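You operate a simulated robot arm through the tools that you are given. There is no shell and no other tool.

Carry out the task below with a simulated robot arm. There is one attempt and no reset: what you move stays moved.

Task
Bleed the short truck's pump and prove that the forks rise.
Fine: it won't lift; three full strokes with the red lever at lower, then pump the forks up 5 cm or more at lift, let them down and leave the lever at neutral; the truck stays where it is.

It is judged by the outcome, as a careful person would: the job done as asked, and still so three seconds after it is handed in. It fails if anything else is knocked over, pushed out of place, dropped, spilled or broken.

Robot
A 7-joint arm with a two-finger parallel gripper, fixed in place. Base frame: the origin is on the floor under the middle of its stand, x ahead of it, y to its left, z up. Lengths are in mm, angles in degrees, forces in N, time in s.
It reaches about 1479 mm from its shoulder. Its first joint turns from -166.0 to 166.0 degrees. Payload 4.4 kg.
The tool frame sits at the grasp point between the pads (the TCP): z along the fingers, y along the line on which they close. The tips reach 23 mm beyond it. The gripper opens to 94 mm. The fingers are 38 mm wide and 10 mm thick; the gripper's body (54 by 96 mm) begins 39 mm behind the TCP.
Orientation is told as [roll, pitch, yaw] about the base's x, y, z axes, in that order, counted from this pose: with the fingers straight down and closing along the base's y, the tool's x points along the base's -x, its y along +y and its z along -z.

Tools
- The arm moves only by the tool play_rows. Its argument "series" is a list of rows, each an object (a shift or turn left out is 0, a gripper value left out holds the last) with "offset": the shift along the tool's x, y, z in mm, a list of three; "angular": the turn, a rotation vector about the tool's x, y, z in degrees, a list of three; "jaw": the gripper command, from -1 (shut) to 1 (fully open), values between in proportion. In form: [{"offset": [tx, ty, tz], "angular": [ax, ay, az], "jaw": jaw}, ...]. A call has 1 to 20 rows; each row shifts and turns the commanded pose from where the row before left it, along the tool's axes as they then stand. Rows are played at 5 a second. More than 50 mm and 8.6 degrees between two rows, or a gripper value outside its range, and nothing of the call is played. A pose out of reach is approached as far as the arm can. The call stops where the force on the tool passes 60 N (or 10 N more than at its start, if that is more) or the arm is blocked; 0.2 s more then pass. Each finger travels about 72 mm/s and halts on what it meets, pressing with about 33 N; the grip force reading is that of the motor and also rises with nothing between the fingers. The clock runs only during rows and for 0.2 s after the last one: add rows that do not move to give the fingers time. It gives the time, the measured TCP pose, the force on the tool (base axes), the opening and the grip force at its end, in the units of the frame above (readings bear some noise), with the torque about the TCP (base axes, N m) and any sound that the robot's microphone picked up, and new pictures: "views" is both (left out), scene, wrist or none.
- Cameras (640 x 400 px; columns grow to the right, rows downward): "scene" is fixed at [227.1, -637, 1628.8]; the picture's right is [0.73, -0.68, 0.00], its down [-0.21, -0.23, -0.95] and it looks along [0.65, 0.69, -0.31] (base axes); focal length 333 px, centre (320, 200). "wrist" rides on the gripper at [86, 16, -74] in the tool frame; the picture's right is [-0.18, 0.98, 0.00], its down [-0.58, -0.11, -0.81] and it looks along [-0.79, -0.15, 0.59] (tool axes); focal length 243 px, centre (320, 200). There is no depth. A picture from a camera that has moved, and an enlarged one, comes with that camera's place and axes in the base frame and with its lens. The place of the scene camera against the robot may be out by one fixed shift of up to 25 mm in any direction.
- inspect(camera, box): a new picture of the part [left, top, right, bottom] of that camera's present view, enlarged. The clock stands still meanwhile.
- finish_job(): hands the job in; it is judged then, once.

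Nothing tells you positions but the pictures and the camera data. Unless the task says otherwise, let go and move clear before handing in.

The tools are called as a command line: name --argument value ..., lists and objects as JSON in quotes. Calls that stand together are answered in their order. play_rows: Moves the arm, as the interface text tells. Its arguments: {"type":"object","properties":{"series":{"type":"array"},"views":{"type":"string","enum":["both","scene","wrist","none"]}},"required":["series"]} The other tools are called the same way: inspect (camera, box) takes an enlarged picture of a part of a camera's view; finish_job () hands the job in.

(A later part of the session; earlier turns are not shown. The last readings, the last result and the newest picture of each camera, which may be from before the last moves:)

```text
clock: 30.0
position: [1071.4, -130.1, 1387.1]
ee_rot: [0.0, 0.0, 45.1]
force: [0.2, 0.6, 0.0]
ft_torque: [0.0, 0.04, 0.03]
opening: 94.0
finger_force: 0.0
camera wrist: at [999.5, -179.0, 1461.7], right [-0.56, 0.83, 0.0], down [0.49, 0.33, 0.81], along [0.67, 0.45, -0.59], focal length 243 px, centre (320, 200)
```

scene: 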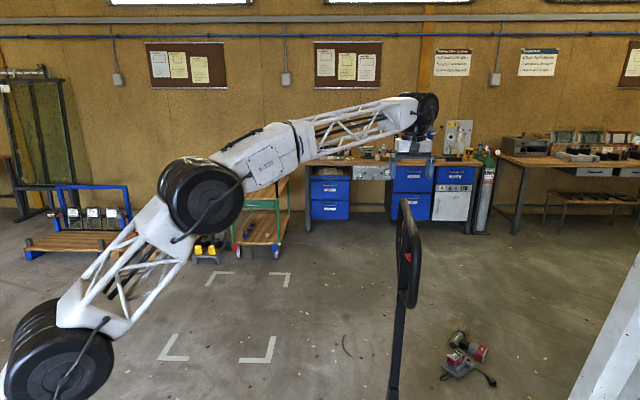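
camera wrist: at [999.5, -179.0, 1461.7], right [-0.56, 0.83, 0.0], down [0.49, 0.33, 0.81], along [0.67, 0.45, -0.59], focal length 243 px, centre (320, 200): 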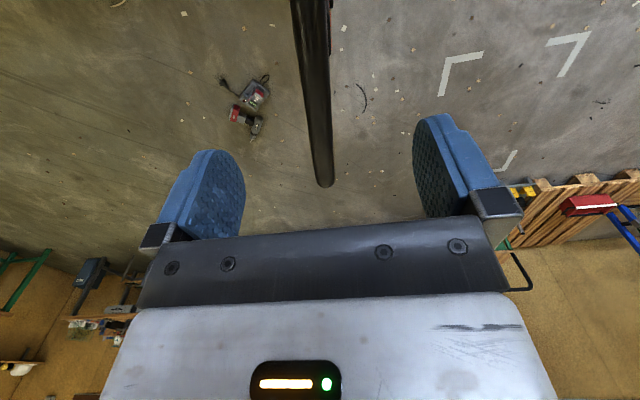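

The top bar passes between the open fingers below. I'll zoom in to measure how well the gripper lines up with it.

inspect --camera "wrist" --box '[240, 0, 400, 200]'

```text
2.00 times, centred on (320, 100) of wrist
camera zoom: at [999.5, -179.0, 1461.7], right [-0.56, 0.83, 0.0], down [0.49, 0.33, 0.81], along [0.67, 0.45, -0.59], focal length 485 px, centre (320, 400)
```

zoom: 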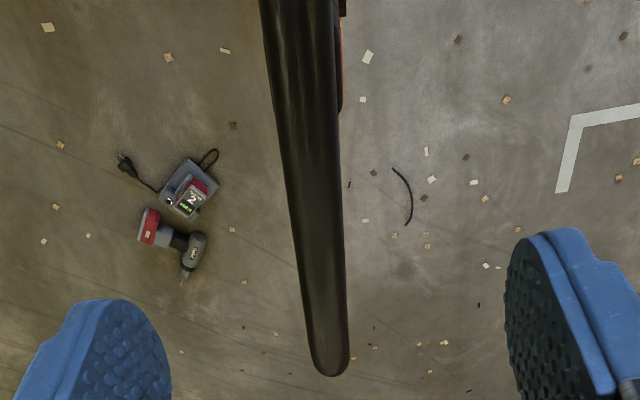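

The bar runs about 6.7° off the gripper's line. I'll align to it, centre on it and check again.

play_rows --series '[{"angular": [0, 0, 6.7]}, {"offset": [0, -5, 0]}, {"offset": [0, 0, 30]}, {}]' --views "wrist"

inspect --camera "wrist" --box '[240, 0, 400, 200]'

```text
clock: 31.0
position: [1073.3, -134.5, 1355.9]
ee_rot: [0.0, 0.0, 38.3]
force: [-0.7, 0.4, -0.2]
ft_torque: [-0.01, -0.01, 0.01]
opening: 93.7
finger_force: 0.1
camera wrist: at [995.7, -174.2, 1431.1], right [-0.46, 0.89, 0.0], down [0.52, 0.28, 0.81], along [0.71, 0.37, -0.59], focal length 243 px, centre (320, 200)
```

wrist: 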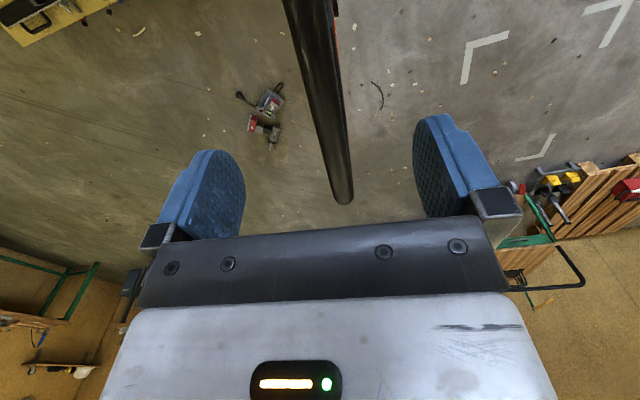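

```text
2.00 times, centred on (320, 100) of wrist
camera zoom: at [995.7, -174.2, 1431.1], right [-0.46, 0.89, 0.0], down [0.52, 0.28, 0.81], along [0.71, 0.37, -0.59], focal length 485 px, centre (320, 400)
```

zoom: 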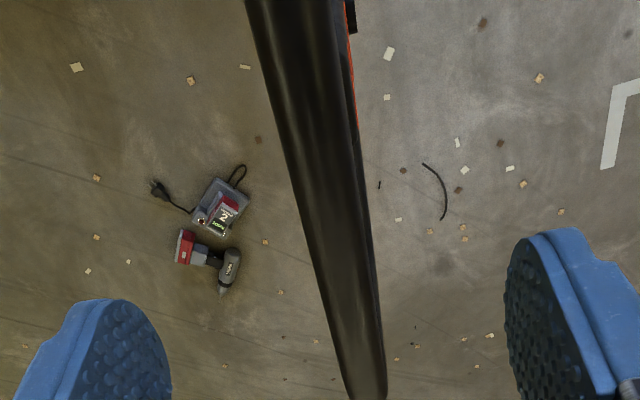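

Aligned and centred; the bar is 28 mm thick and the pole about 32 mm. I'll lower the open fingers over the bar at the pole's top and close to a loose fit.

play_rows --series '[{"offset": [0, 0, 36]}, {"offset": [0, 0, 36]}, {"offset": [0, 0, 34]}, {"jaw": -0.1}, {}, {}]'

inspect --camera "scene" --box '[340, 100, 480, 320]'

```text
clock: 32.4
position: [1070.9, -132.4, 1250.7]
ee_rot: [0.1, 0.0, 38.4]
force: [0.1, 0.4, -0.2]
ft_torque: [-0.01, 0.0, 0.02]
opening: 42.3
finger_force: 0.1
camera wrist: at [994.8, -173.3, 1324.4], right [-0.46, 0.89, 0.0], down [0.52, 0.28, 0.81], along [0.71, 0.37, -0.59], focal length 243 px, centre (320, 200)
```

scene: 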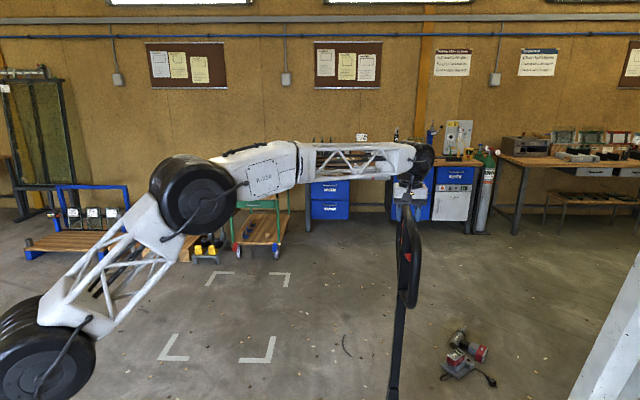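
wrist: 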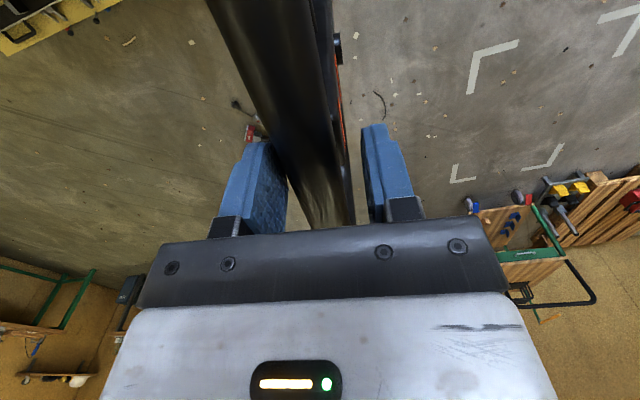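

```text
1.82 times, centred on (410, 210) of scene
camera zoom: at [227.1, -637.0, 1628.8], right [0.73, -0.68, 0.0], down [-0.21, -0.23, -0.95], along [0.65, 0.69, -0.31], focal length 606 px, centre (156, 182)
```

zoom: 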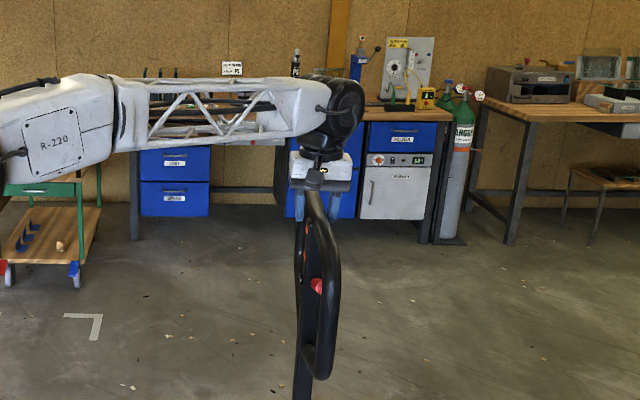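

The bar sits loosely between the fingers. I'll start a gentle pull toward the operator side along an arc with an assumed 818 mm radius, watching the force.

play_rows --series '[{"offset": [0, 21.4, 0.28], "angular": [1.5, 0, 0]}, {"offset": [0, 21.4, 0.28], "angular": [1.5, 0, 0]}, {"offset": [0, 21.4, 0.28], "angular": [1.5, 0, 0]}, {"offset": [0, 21.4, 0.28], "angular": [1.5, 0, 0]}, {"offset": [0, 21.4, 0.28], "angular": [1.5, 0, 0]}]'

```text
clock: 33.6
position: [1005.9, -51.1, 1243.2]
ee_rot: [-7.5, 0.0, 38.4]
force: [3.5, -3.5, 1.7]
ft_torque: [-0.11, -0.13, 0.09]
opening: 44.6
finger_force: 2.8
camera wrist: at [923.1, -84.1, 1315.5], right [-0.46, 0.88, -0.13], down [0.46, 0.36, 0.81], along [0.76, 0.31, -0.57], focal length 243 px, centre (320, 200)
```

scene: 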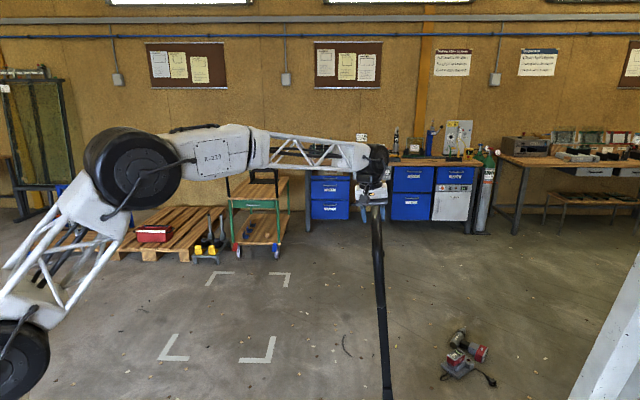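
wrist: 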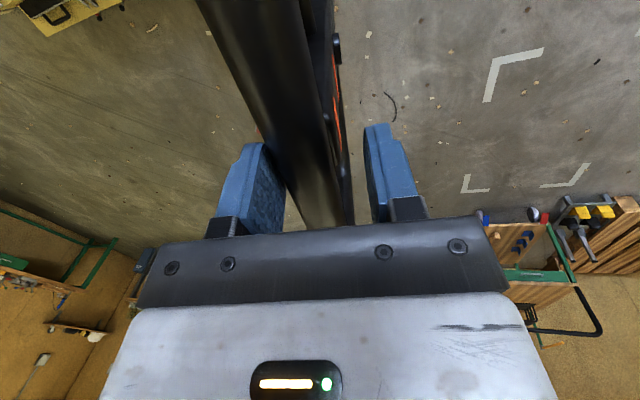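

The tiller follows with only about 5 N. I'll continue to roughly 30° and then check the radial fit in the wrist view.

play_rows --series '[{"offset": [0, 35.7, 0.78], "angular": [2.5, 0, 0]}, {"offset": [0, 35.7, 0.78], "angular": [2.5, 0, 0]}, {"offset": [0, 35.7, 0.78], "angular": [2.5, 0, 0]}, {"offset": [0, 35.7, 0.78], "angular": [2.5, 0, 0]}, {"offset": [0, 35.7, 0.78], "angular": [2.5, 0, 0]}, {"offset": [0, 35.7, 0.78], "angular": [2.5, 0, 0]}, {"offset": [0, 35.7, 0.78], "angular": [2.5, 0, 0]}, {"offset": [0, 35.7, 0.78], "angular": [2.5, 0, 0]}, {"offset": [0, 35.7, 0.78], "angular": [2.5, 0, 0]}]'

inspect --camera "wrist" --box '[200, 0, 440, 240]'

```text
clock: 35.2
position: [859.0, 139.3, 1178.9]
ee_rot: [-25.3, -0.5, 38.3]
force: [0.2, -1.2, 6.5]
ft_torque: [-0.17, -0.05, -0.04]
opening: 44.6
finger_force: 1.8
stopped in row 8: the force on the tool passed its limit at 64 N (the readings are from after the stop); the commanded pose is now the measured one
camera wrist: at [762.5, 121.9, 1238.7], right [-0.4, 0.81, -0.42], down [0.3, 0.55, 0.78], along [0.86, 0.19, -0.47], focal length 243 px, centre (320, 200)
```

scene: 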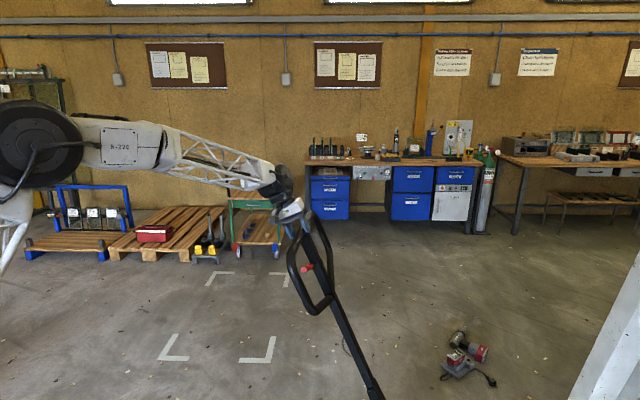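
wrist: 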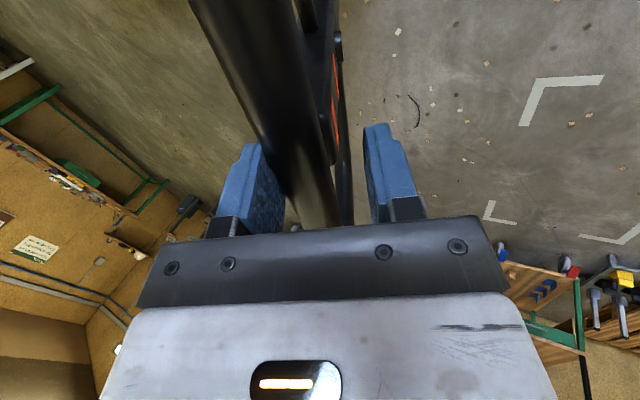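

```text
1.67 times, centred on (320, 120) of wrist
camera zoom: at [762.5, 121.9, 1238.7], right [-0.4, 0.81, -0.42], down [0.3, 0.55, 0.78], along [0.86, 0.19, -0.47], focal length 404 px, centre (320, 333)
```

zoom: 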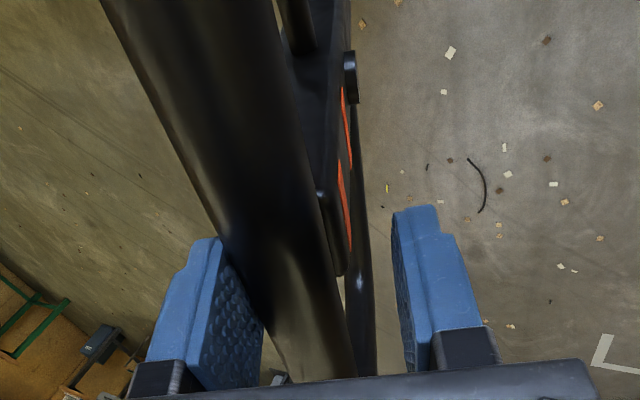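

The call stopped on a force spike, yet the fit between bar and fingers looks unchanged. I'll continue in very small steps to see which direction the force comes from.

play_rows --series '[{"offset": [0, 14.3, 0.12], "angular": [1, 0, 0]}, {}]' --views "none"

inspect --camera "scene" --box '[220, 160, 400, 320]'

```text
clock: 35.9
position: [849.6, 150.9, 1172.0]
ee_rot: [-26.2, -0.3, 38.4]
force: [-2.3, 0.1, 13.9]
ft_torque: [-0.45, 0.08, -0.06]
opening: 44.0
finger_force: 2.2
```

```text
2.50 times, centred on (310, 240) of scene
camera zoom: at [227.1, -637.0, 1628.8], right [0.73, -0.68, 0.0], down [-0.21, -0.23, -0.95], along [0.65, 0.69, -0.31], focal length 834 px, centre (345, 100)
```

zoom: 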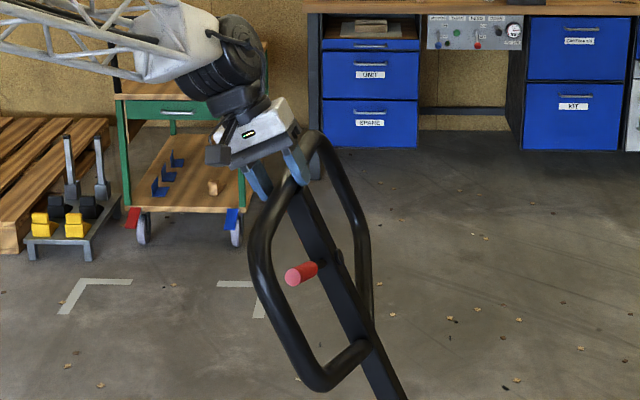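

The radial force is the palm pressing on the bar, so the true radius is larger than I assumed. I'll back the tool outward 20 mm and recheck.

play_rows --series '[{"offset": [0, 0, -10]}, {"offset": [0, 0, -10]}, {}]'

inspect --camera "wrist" --box '[200, 0, 440, 240]'

```text
clock: 36.6
position: [846.1, 156.3, 1190.4]
ee_rot: [-26.2, -0.2, 38.3]
force: [0.0, -3.3, 2.3]
ft_torque: [-0.14, 0.01, -0.03]
opening: 43.9
finger_force: 1.6
camera wrist: at [747.8, 140.7, 1249.4], right [-0.4, 0.81, -0.43], down [0.29, 0.56, 0.77], along [0.87, 0.18, -0.46], focal length 243 px, centre (320, 200)
```

scene: 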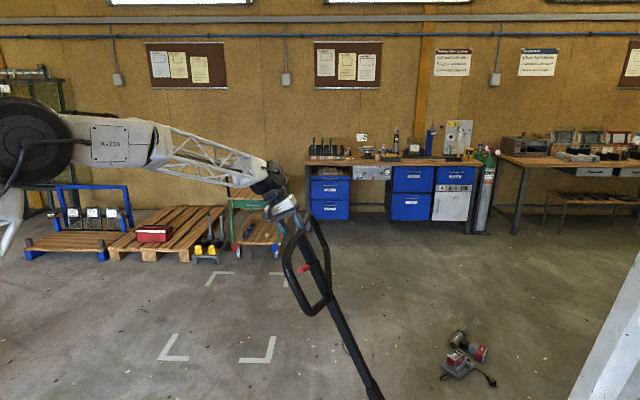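
wrist: 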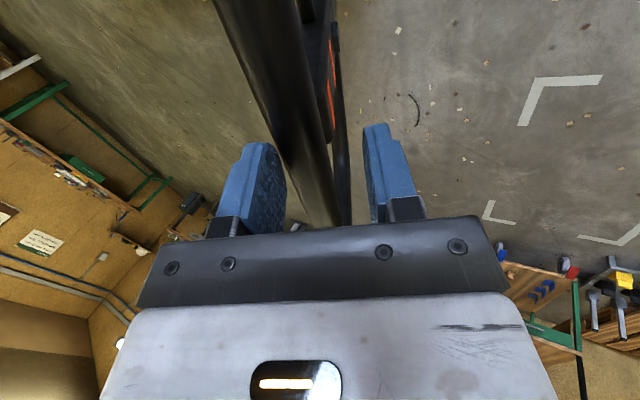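

```text
1.67 times, centred on (320, 120) of wrist
camera zoom: at [747.8, 140.7, 1249.4], right [-0.4, 0.81, -0.43], down [0.29, 0.56, 0.77], along [0.87, 0.18, -0.46], focal length 404 px, centre (320, 333)
```

zoom: 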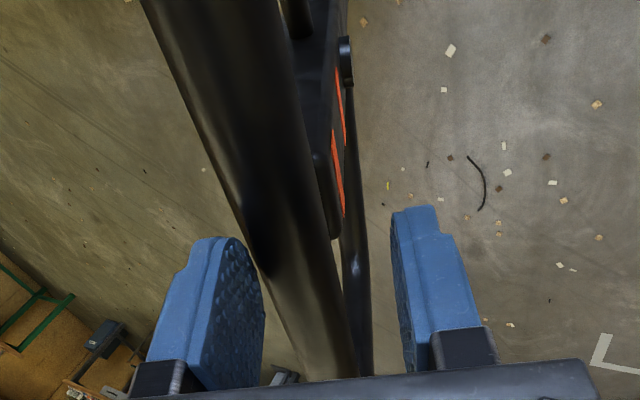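

inspect --camera "scene" --box '[260, 180, 340, 250]'

```text
5.71 times, centred on (300, 215) of scene
camera zoom: at [227.1, -637.0, 1628.8], right [0.73, -0.68, 0.0], down [-0.21, -0.23, -0.95], along [0.65, 0.69, -0.31], focal length 1905 px, centre (434, 114)
```

zoom: 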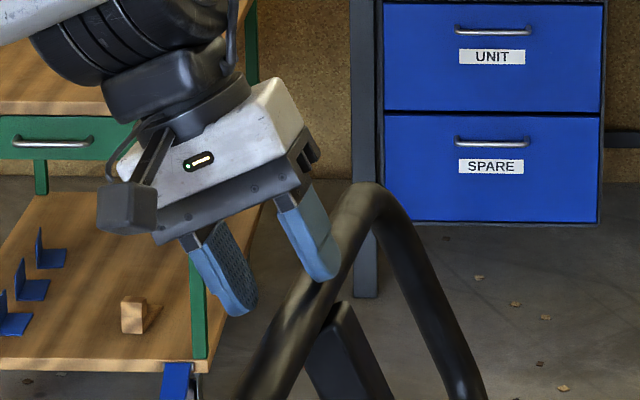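

The bar is now near the fingertips, so the 20 mm retreat was a little too much. I'll settle 8 mm back in, open the fingers slightly, and continue the arc in slower steps.

play_rows --series '[{"offset": [0, 0, 8], "jaw": 0.15}, {"offset": [0, 28.5, 0.5], "angular": [2, 0, 0]}, {"offset": [0, 28.5, 0.5], "angular": [2, 0, 0]}, {"offset": [0, 28.5, 0.5], "angular": [2, 0, 0]}, {"offset": [0, 28.5, 0.5], "angular": [2, 0, 0]}]'

inspect --camera "scene" --box '[220, 180, 380, 310]'

```text
clock: 37.9
position: [786.1, 231.8, 1123.8]
ee_rot: [-34.2, -0.1, 38.3]
force: [4.9, -6.1, -2.1]
ft_torque: [0.09, -0.01, 0.17]
opening: 55.7
finger_force: 1.6
camera wrist: at [684.1, 221.3, 1175.8], right [-0.36, 0.75, -0.55], down [0.23, 0.64, 0.73], along [0.91, 0.14, -0.4], focal length 243 px, centre (320, 200)
```

scene: 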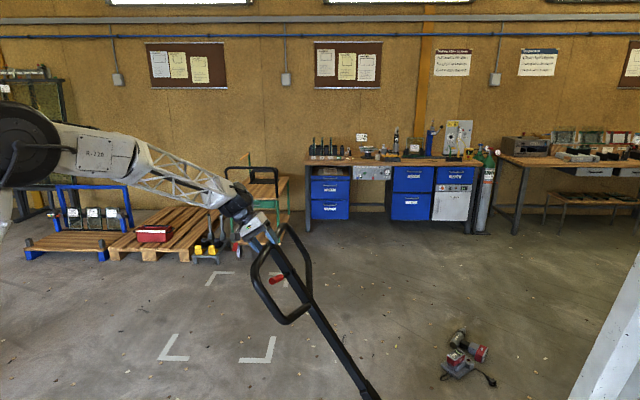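
wrist: 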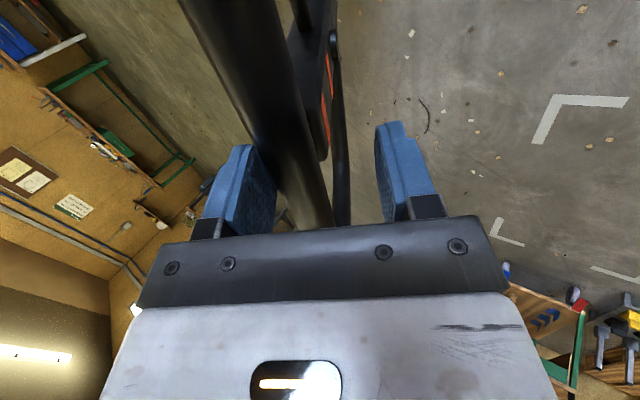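

```text
3.08 times, centred on (300, 245) of scene
camera zoom: at [227.1, -637.0, 1628.8], right [0.73, -0.68, 0.0], down [-0.21, -0.23, -0.95], along [0.65, 0.69, -0.31], focal length 1026 px, centre (382, 62)
```

zoom: 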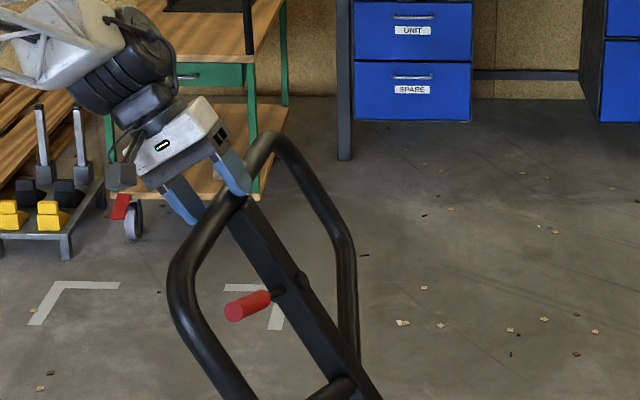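

The fit is holding (bar about 10 mm from mid-finger) and the force is only about 8 N. I'll continue down the arc.

play_rows --series '[{"offset": [0, 28.5, 0.5], "angular": [2, 0, 0]}, {"offset": [0, 28.5, 0.5], "angular": [2, 0, 0]}, {"offset": [0, 28.5, 0.5], "angular": [2, 0, 0]}, {"offset": [0, 28.5, 0.5], "angular": [2, 0, 0]}, {"offset": [0, 28.5, 0.5], "angular": [2, 0, 0]}, {"offset": [0, 28.5, 0.5], "angular": [2, 0, 0]}, {"offset": [0, 28.5, 0.5], "angular": [2, 0, 0]}, {"offset": [0, 28.5, 0.5], "angular": [2, 0, 0]}]'

inspect --camera "scene" --box '[160, 200, 380, 370]'

```text
clock: 39.5
position: [698.0, 347.9, 1004.5]
ee_rot: [-47.8, -0.7, 38.3]
force: [-4.5, 2.5, 8.8]
ft_torque: [-0.31, -0.14, -0.23]
opening: 55.6
finger_force: 1.8
stopped in row 7: the force on the tool passed its limit at 67 N (the readings are from after the stop); the commanded pose is now the measured one
camera wrist: at [589.5, 345.7, 1041.1], right [-0.26, 0.64, -0.73], down [0.12, 0.77, 0.63], along [0.96, 0.07, -0.28], focal length 243 px, centre (320, 200)
```

scene: 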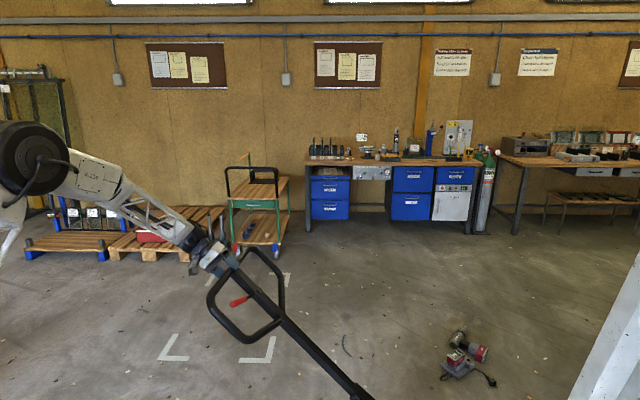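
wrist: 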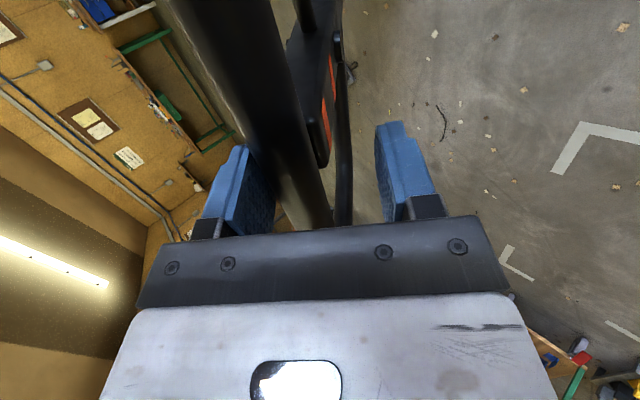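

```text
2.35 times, centred on (270, 285) of scene
camera zoom: at [227.1, -637.0, 1628.8], right [0.73, -0.68, 0.0], down [-0.21, -0.23, -0.95], along [0.65, 0.69, -0.31], focal length 784 px, centre (438, 0)
```

zoom: 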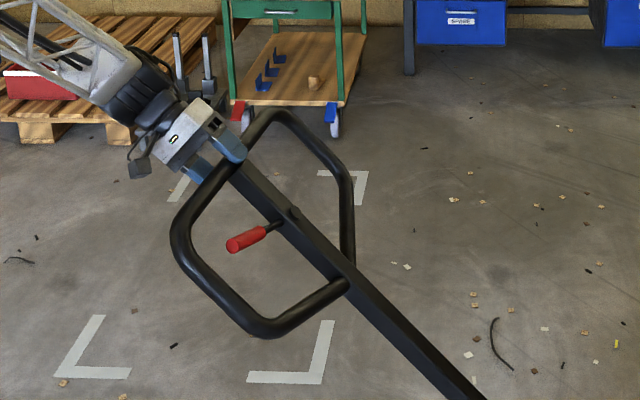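

inspect --camera "scene" --box '[195, 235, 265, 285]'

inspect --camera "wrist" --box '[200, 60, 440, 230]'

```text
8.00 times, centred on (230, 260) of scene
camera zoom: at [227.1, -637.0, 1628.8], right [0.73, -0.68, 0.0], down [-0.21, -0.23, -0.95], along [0.65, 0.69, -0.31], focal length 2667 px, centre (1040, -280)
```

zoom: 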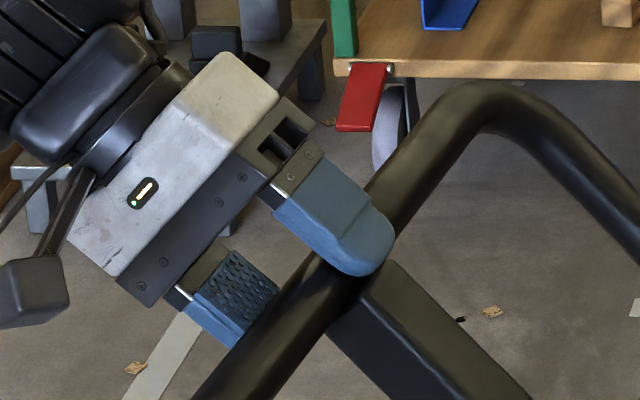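

```text
2.35 times, centred on (320, 145) of wrist
camera zoom: at [589.5, 345.7, 1041.1], right [-0.26, 0.64, -0.73], down [0.12, 0.77, 0.63], along [0.96, 0.07, -0.28], focal length 571 px, centre (320, 329)
```

zoom: 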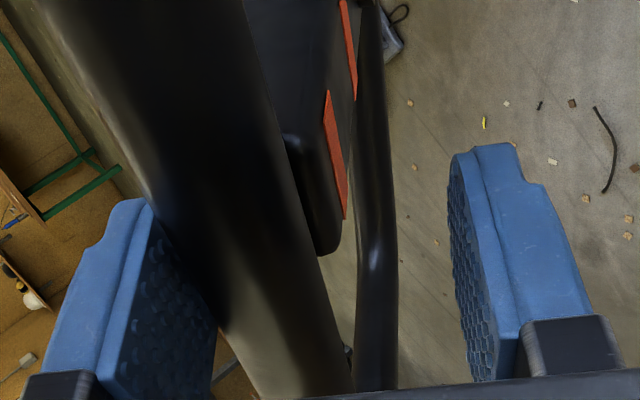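

The cause is clear now: the pole is thicker than the bar, so the fingertip was bumping the pole's end shoulder. I'll open the jaws, then seat the fingers deeper so they straddle the pole itself.

play_rows --series '[{"offset": [0, 0, -6], "jaw": 1}, {}, {}]'

inspect --camera "scene" --box '[195, 235, 265, 285]'

```text
clock: 40.2
position: [695.8, 350.4, 1006.6]
ee_rot: [-47.8, -0.6, 38.4]
force: [1.5, -2.3, 0.8]
ft_torque: [-0.01, 0.03, 0.03]
opening: 93.9
finger_force: 0.1
camera wrist: at [586.5, 349.4, 1043.9], right [-0.26, 0.64, -0.73], down [0.13, 0.77, 0.63], along [0.96, 0.07, -0.28], focal length 243 px, centre (320, 200)
```

scene: 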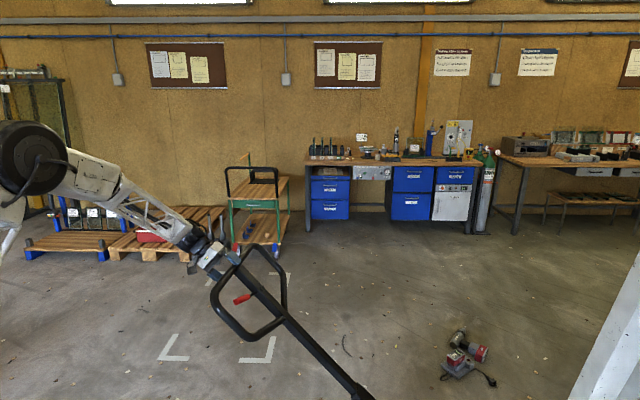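
wrist: 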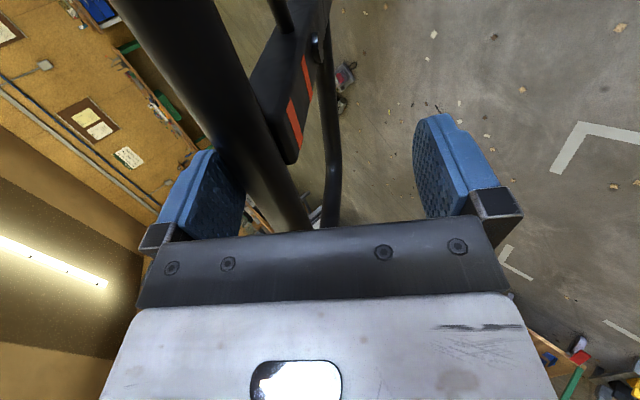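

```text
8.00 times, centred on (230, 260) of scene
camera zoom: at [227.1, -637.0, 1628.8], right [0.73, -0.68, 0.0], down [-0.21, -0.23, -0.95], along [0.65, 0.69, -0.31], focal length 2667 px, centre (1040, -280)
```

zoom: 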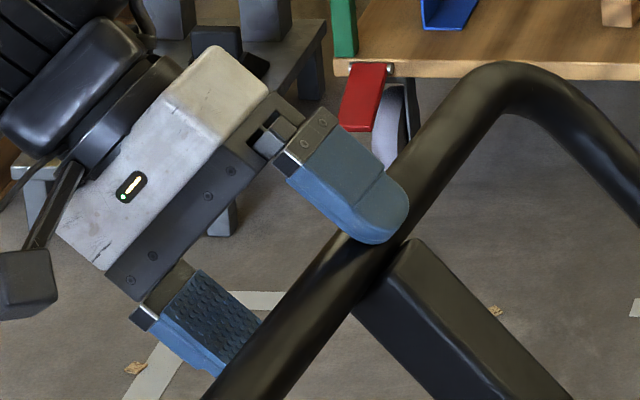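

The tiller has a gentle return spring and followed the finger back. I'll let it swing back to upright along the reverse arc and reseat deeper there.

play_rows --series '[{"offset": [0, -35.7, 0.78], "angular": [-2.5, 0, 0]}, {"offset": [0, -35.7, 0.78], "angular": [-2.5, 0, 0]}, {"offset": [0, -35.7, 0.78], "angular": [-2.5, 0, 0]}, {"offset": [0, -35.7, 0.78], "angular": [-2.5, 0, 0]}, {"offset": [0, -35.7, 0.78], "angular": [-2.5, 0, 0]}, {"offset": [0, -35.7, 0.78], "angular": [-2.5, 0, 0]}, {"offset": [0, -35.7, 0.78], "angular": [-2.5, 0, 0]}, {"offset": [0, -35.7, 0.78], "angular": [-2.5, 0, 0]}, {"offset": [0, -35.7, 0.78], "angular": [-2.5, 0, 0]}, {"offset": [0, -35.7, 0.78], "angular": [-2.5, 0, 0]}, {"offset": [0, -35.7, 0.78], "angular": [-2.5, 0, 0]}, {"offset": [0, -35.7, 0.78], "angular": [-2.5, 0, 0]}, {"offset": [0, -35.7, 0.78], "angular": [-2.5, 0, 0]}, {"offset": [0, -35.7, 0.78], "angular": [-2.5, 0, 0]}, {"offset": [0, -35.7, 0.78], "angular": [-2.5, 0, 0]}, {"offset": [0, -35.7, 0.78], "angular": [-2.5, 0, 0]}, {"offset": [0, -35.7, 0.78], "angular": [-2.5, 0, 0]}, {"offset": [0, -35.7, 0.78], "angular": [-2.5, 0, 0]}, {"offset": [0, -35.7, 0.78], "angular": [-2.5, 0, 0]}, {}]'

inspect --camera "scene" --box '[360, 150, 450, 220]'

```text
clock: 44.5
position: [1066.9, -122.1, 1275.1]
ee_rot: [-0.2, -0.6, 38.5]
force: [0.3, 0.7, -0.6]
ft_torque: [0.0, 0.01, 0.01]
opening: 94.0
finger_force: 0.0
camera wrist: at [988.7, -163.9, 1347.4], right [-0.47, 0.88, 0.0], down [0.51, 0.27, 0.81], along [0.72, 0.38, -0.58], focal length 243 px, centre (320, 200)
```

scene: 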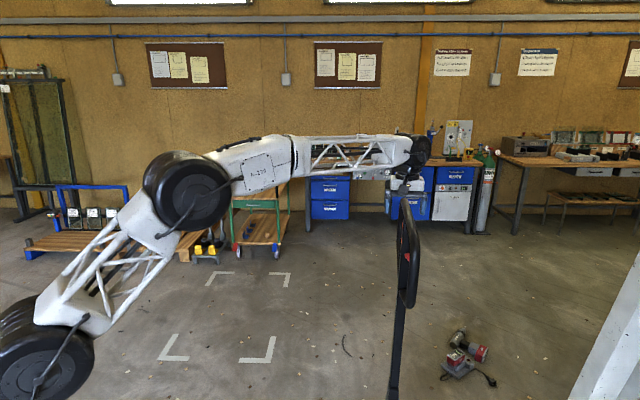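
wrist: 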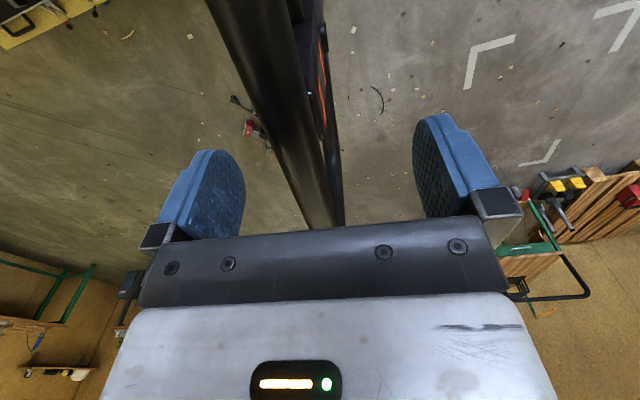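

```text
5.71 times, centred on (405, 185) of scene
camera zoom: at [227.1, -637.0, 1628.8], right [0.73, -0.68, 0.0], down [-0.21, -0.23, -0.95], along [0.65, 0.69, -0.31], focal length 1905 px, centre (-166, 286)
```

zoom: 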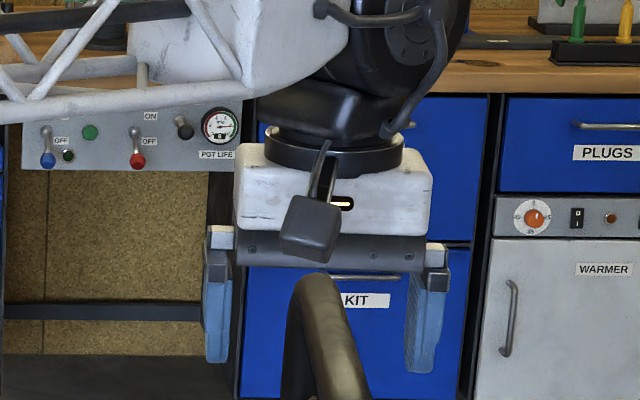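

The tiller is upright again with the bar between the open fingers. I'll centre on the pole and seat deeper, then narrow the jaws around the pole.

play_rows --series '[{"offset": [0, -13.5, 0], "angular": [-0.2, 0.6, 0]}, {"offset": [0, 0, 20]}, {"offset": [0, 0, 21]}, {"jaw": 0.25}, {}, {}]'

inspect --camera "scene" --box '[360, 160, 450, 230]'

inspect --camera "wrist" --box '[200, 0, 440, 230]'

```text
clock: 45.9
position: [1075.7, -133.5, 1232.6]
ee_rot: [-0.1, 0.0, 38.4]
force: [-0.1, 0.2, 0.1]
ft_torque: [0.01, 0.01, -0.01]
opening: 58.8
finger_force: 0.0
camera wrist: at [998.0, -174.2, 1307.9], right [-0.47, 0.88, 0.0], down [0.52, 0.28, 0.81], along [0.71, 0.38, -0.59], focal length 243 px, centre (320, 200)
```

scene: 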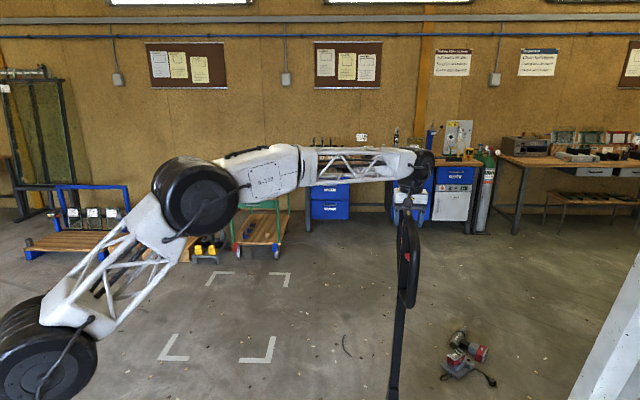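
wrist: 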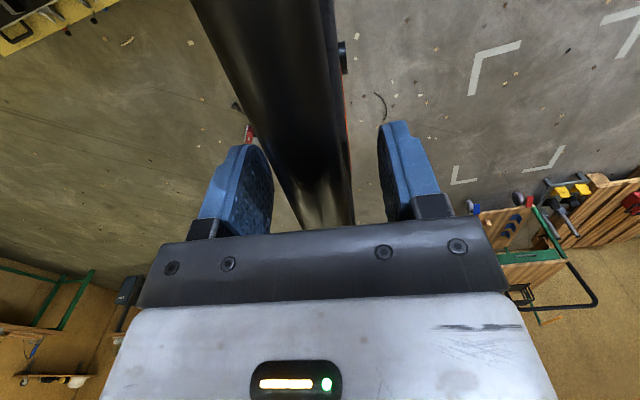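

```text
5.71 times, centred on (405, 195) of scene
camera zoom: at [227.1, -637.0, 1628.8], right [0.73, -0.68, 0.0], down [-0.21, -0.23, -0.95], along [0.65, 0.69, -0.31], focal length 1905 px, centre (-166, 229)
```

zoom: 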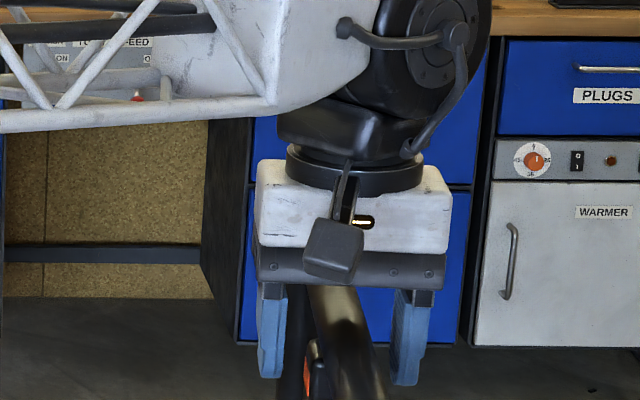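

```text
1.74 times, centred on (320, 115) of wrist
camera zoom: at [998.0, -174.2, 1307.9], right [-0.47, 0.88, 0.0], down [0.52, 0.28, 0.81], along [0.71, 0.38, -0.59], focal length 422 px, centre (320, 348)
```

zoom: 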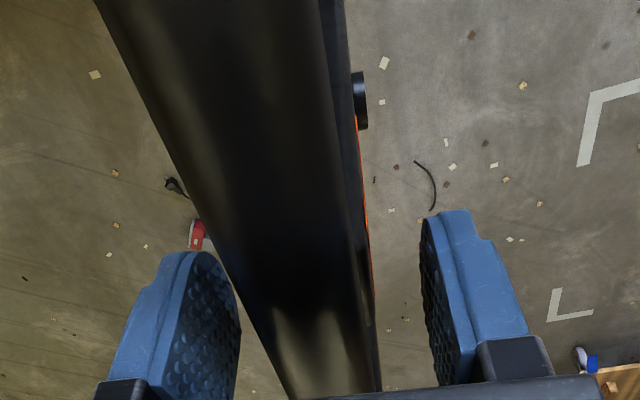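

The fingers now straddle the pole with even gaps. I'll start the first full stroke, slowly at first.

play_rows --series '[{"offset": [0, 14, 0.1], "angular": [1, 0, 0]}, {"offset": [0, 21, 0.3], "angular": [1.5, 0, 0]}, {"offset": [0, 28, 0.5], "angular": [2, 0, 0]}, {"offset": [0, 35, 0.76], "angular": [2.5, 0, 0]}, {"offset": [0, 35, 0.76], "angular": [2.5, 0, 0]}, {"offset": [0, 35, 0.76], "angular": [2.5, 0, 0]}, {"offset": [0, 35, 0.76], "angular": [2.5, 0, 0]}, {"offset": [0, 35, 0.76], "angular": [2.5, 0, 0]}, {"offset": [0, 35, 0.76], "angular": [2.5, 0, 0]}, {"offset": [0, 35, 0.76], "angular": [2.5, 0, 0]}]'

inspect --camera "scene" --box '[260, 190, 350, 260]'

```text
clock: 48.0
position: [888.3, 101.2, 1173.5]
ee_rot: [-22.2, -0.1, 38.3]
force: [4.5, -4.4, 0.1]
ft_torque: [0.04, 0.08, -0.13]
opening: 61.4
finger_force: 3.1
camera wrist: at [794.8, 81.2, 1236.8], right [-0.42, 0.83, -0.37], down [0.33, 0.52, 0.79], along [0.84, 0.21, -0.49], focal length 243 px, centre (320, 200)
```

scene: 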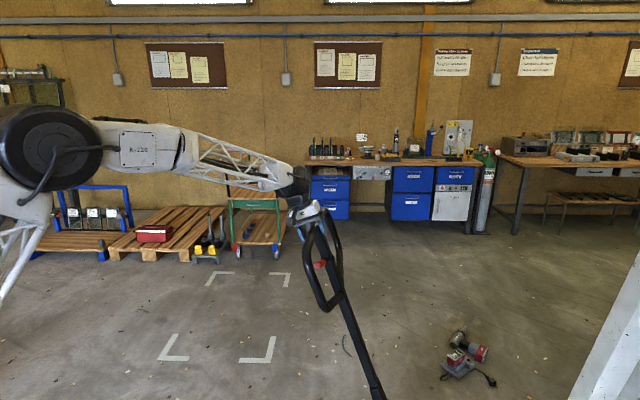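
wrist: 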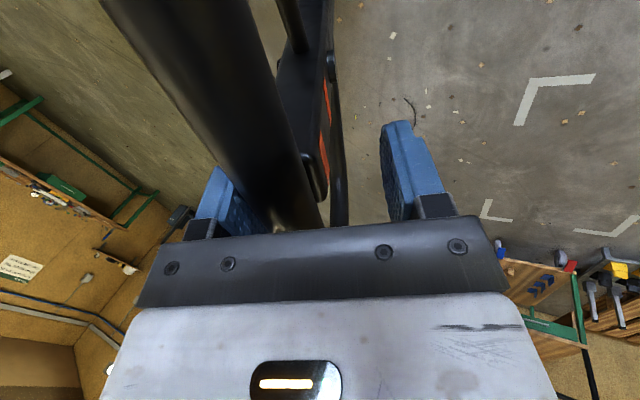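

```text
5.71 times, centred on (305, 225) of scene
camera zoom: at [227.1, -637.0, 1628.8], right [0.73, -0.68, 0.0], down [-0.21, -0.23, -0.95], along [0.65, 0.69, -0.31], focal length 1905 px, centre (406, 57)
```

zoom: 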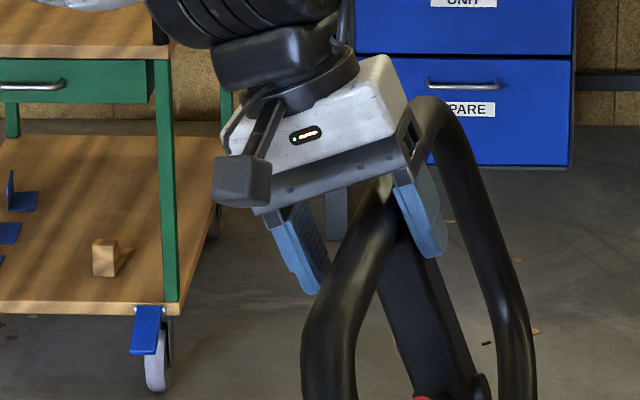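

The finger now bears flat on the pole's back face. The bar is a bit near the palm, so I'll continue while easing the tool slightly outward.

play_rows --series '[{"offset": [0, 35, -1.2], "angular": [2.5, 0, 0]}, {"offset": [0, 35, -1.2], "angular": [2.5, 0, 0]}, {"offset": [0, 35, -1.2], "angular": [2.5, 0, 0]}, {"offset": [0, 35, -1.2], "angular": [2.5, 0, 0]}, {"offset": [0, 35, -1.2], "angular": [2.5, 0, 0]}, {"offset": [0, 35, -1.2], "angular": [2.5, 0, 0]}, {"offset": [0, 35, -0.8], "angular": [2.5, 0, 0]}, {"offset": [0, 35, -0.8], "angular": [2.5, 0, 0]}]'

inspect --camera "scene" --box '[200, 220, 290, 290]'

```text
clock: 49.9
position: [736.5, 294.5, 1039.4]
ee_rot: [-42.2, 0.1, 38.4]
force: [0.0, 0.2, 0.4]
ft_torque: [-0.02, 0.01, 0.01]
opening: 59.0
finger_force: 0.1
camera wrist: at [630.9, 288.9, 1083.8], right [-0.31, 0.69, -0.66], down [0.17, 0.72, 0.67], along [0.94, 0.1, -0.34], focal length 243 px, centre (320, 200)
```

scene: 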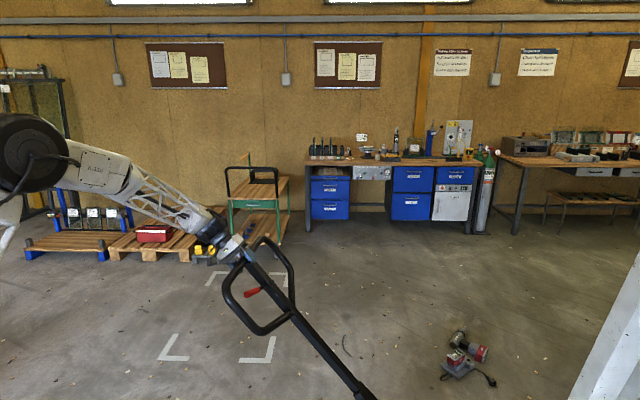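
wrist: 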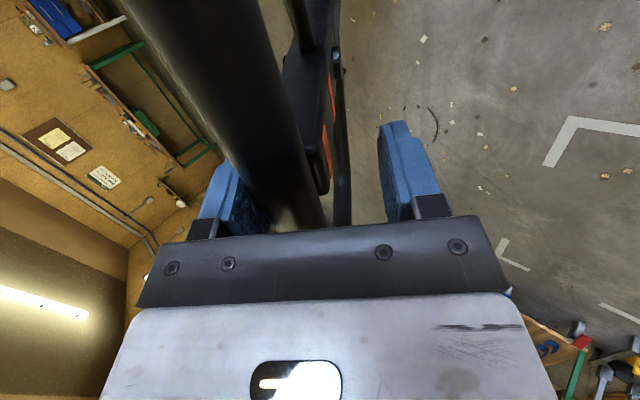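

```text
5.71 times, centred on (245, 255) of scene
camera zoom: at [227.1, -637.0, 1628.8], right [0.73, -0.68, 0.0], down [-0.21, -0.23, -0.95], along [0.65, 0.69, -0.31], focal length 1905 px, centre (749, -114)
```

zoom: 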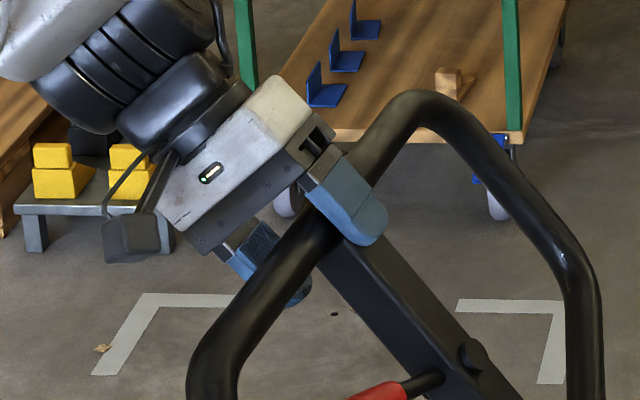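

The fit is good and the force is near zero. Continuing down.

play_rows --series '[{"offset": [0, 35, -0.2], "angular": [2.5, 0, 0]}, {"offset": [0, 35, -0.2], "angular": [2.5, 0, 0]}, {"offset": [0, 35, -0.2], "angular": [2.5, 0, 0]}, {"offset": [0, 35, -0.2], "angular": [2.5, 0, 0]}, {"offset": [0, 35, -0.2], "angular": [2.5, 0, 0]}, {"offset": [0, 35, -0.2], "angular": [2.5, 0, 0]}]'

inspect --camera "scene" --box '[150, 240, 300, 360]'

```text
clock: 51.2
position: [649.2, 403.6, 884.3]
ee_rot: [-57.1, 0.0, 38.4]
force: [-0.1, 0.0, 0.1]
ft_torque: [0.03, -0.03, -0.01]
opening: 58.4
finger_force: 0.1
camera wrist: at [538.6, 405.6, 910.9], right [-0.19, 0.53, -0.82], down [0.07, 0.84, 0.53], along [0.98, 0.04, -0.2], focal length 243 px, centre (320, 200)
```

scene: 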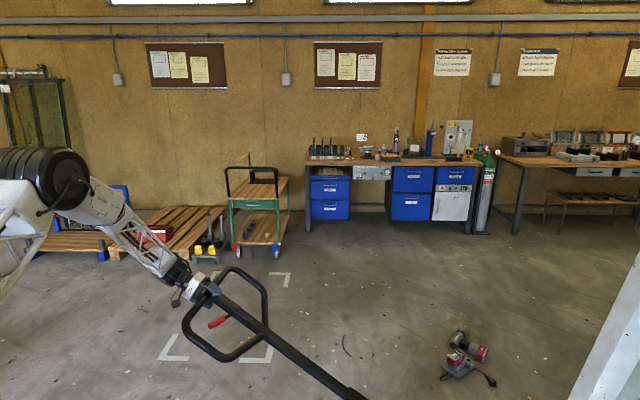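
wrist: 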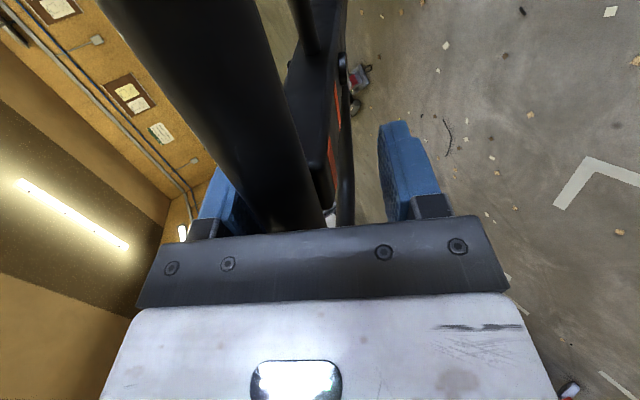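

```text
3.33 times, centred on (225, 300) of scene
camera zoom: at [227.1, -637.0, 1628.8], right [0.73, -0.68, 0.0], down [-0.21, -0.23, -0.95], along [0.65, 0.69, -0.31], focal length 1111 px, centre (637, -133)
```

zoom: 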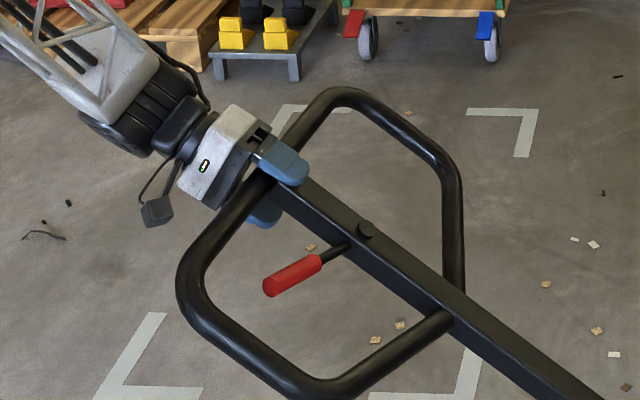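

play_rows --series '[{"offset": [0, 28.5, -0.4], "angular": [2, 0, 0]}, {"offset": [0, 28.5, -0.4], "angular": [2, 0, 0]}, {"offset": [0, 28.5, -0.4], "angular": [2, 0, 0]}, {"offset": [0, 28.5, -0.4], "angular": [2, 0, 0]}, {"offset": [0, 28.5, -0.4], "angular": [2, 0, 0]}]'

inspect --camera "scene" --box '[150, 240, 300, 360]'

```text
clock: 52.5
position: [607.1, 458.3, 761.3]
ee_rot: [-67.1, 0.0, 38.3]
force: [2.3, -3.8, 2.7]
ft_torque: [0.17, -0.04, -0.09]
opening: 60.7
finger_force: 2.5
camera wrist: at [492.7, 464.3, 774.8], right [-0.09, 0.41, -0.91], down [0.02, 0.91, 0.41], along [1.0, 0.02, -0.09], focal length 243 px, centre (320, 200)
```

scene: 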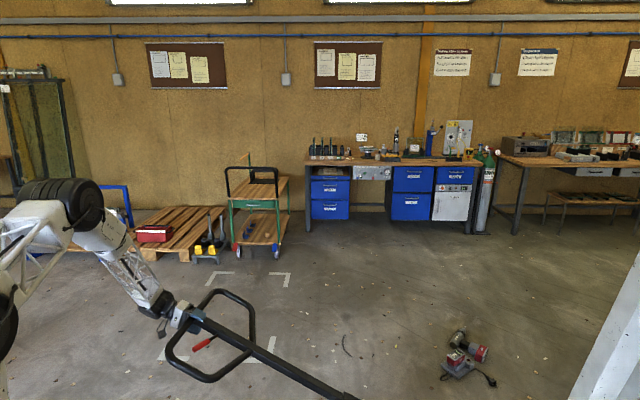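
wrist: 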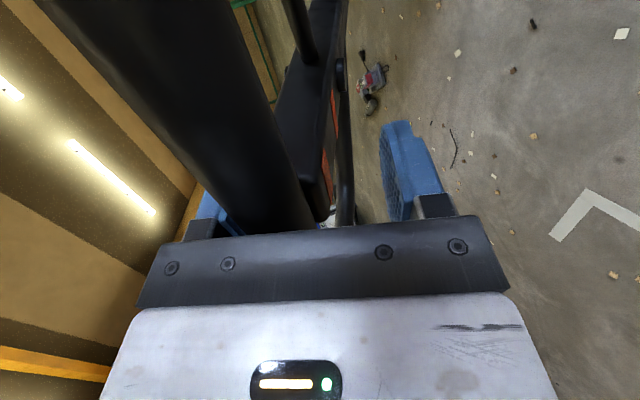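

```text
3.33 times, centred on (225, 300) of scene
camera zoom: at [227.1, -637.0, 1628.8], right [0.73, -0.68, 0.0], down [-0.21, -0.23, -0.95], along [0.65, 0.69, -0.31], focal length 1111 px, centre (637, -133)
```

zoom: 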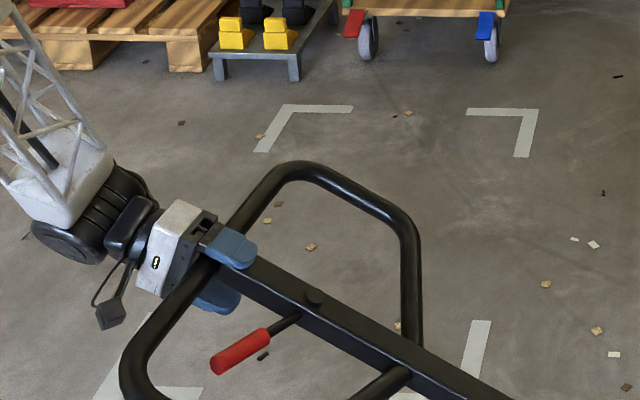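

The bar is getting close to the palm. From the tracked points I now estimate the pivot at z≈381 with a radius of about 861. I'll ease outward 12 mm and continue on the corrected arc toward the bottom stop.

play_rows --series '[{"offset": [0, 0, -12]}, {"offset": [0, 29.9, -1.6]}, {"offset": [0, 29.9, -0.6]}, {"offset": [0, 30, 0.5], "angular": [2, 0, 0]}]'

inspect --camera "scene" --box '[130, 260, 280, 380]'

```text
clock: 53.5
position: [577.8, 496.8, 683.3]
ee_rot: [-69.0, 0.0, 38.2]
force: [3.5, -3.9, 4.4]
ft_torque: [0.18, 0.01, -0.09]
opening: 60.9
finger_force: 2.5
camera wrist: at [463.5, 501.6, 694.9], right [-0.07, 0.39, -0.92], down [0.01, 0.92, 0.39], along [1.0, 0.02, -0.07], focal length 243 px, centre (320, 200)
```

scene: 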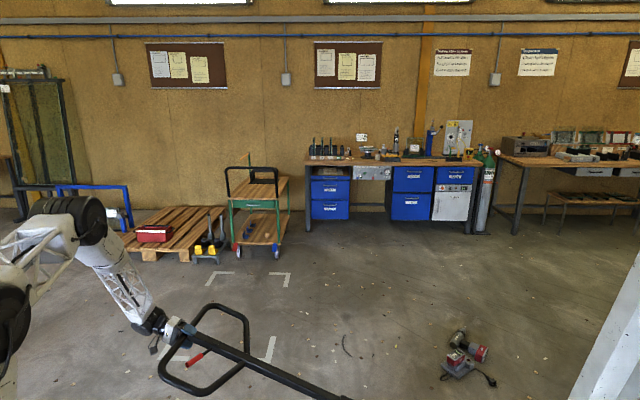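
wrist: 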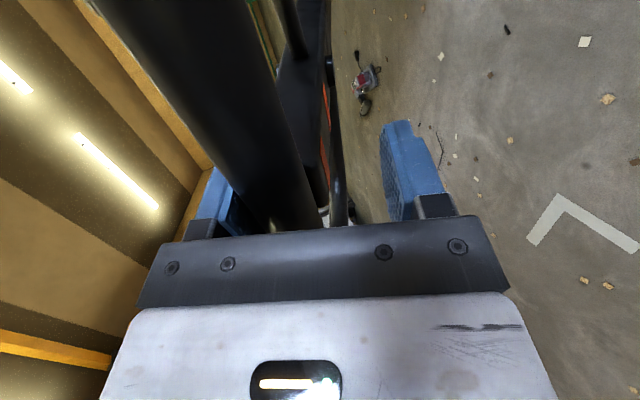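

```text
3.33 times, centred on (205, 320) of scene
camera zoom: at [227.1, -637.0, 1628.8], right [0.73, -0.68, 0.0], down [-0.21, -0.23, -0.95], along [0.65, 0.69, -0.31], focal length 1111 px, centre (703, -200)
```

zoom: 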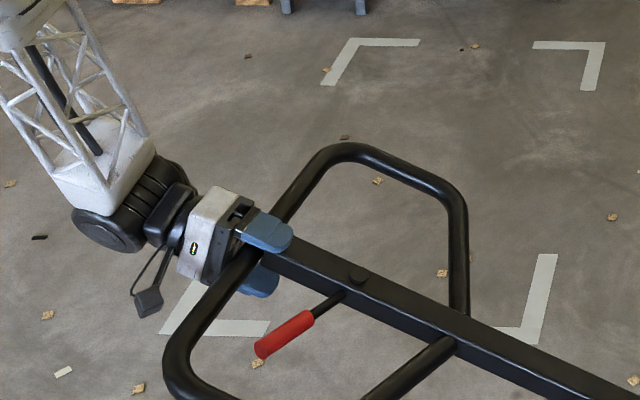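

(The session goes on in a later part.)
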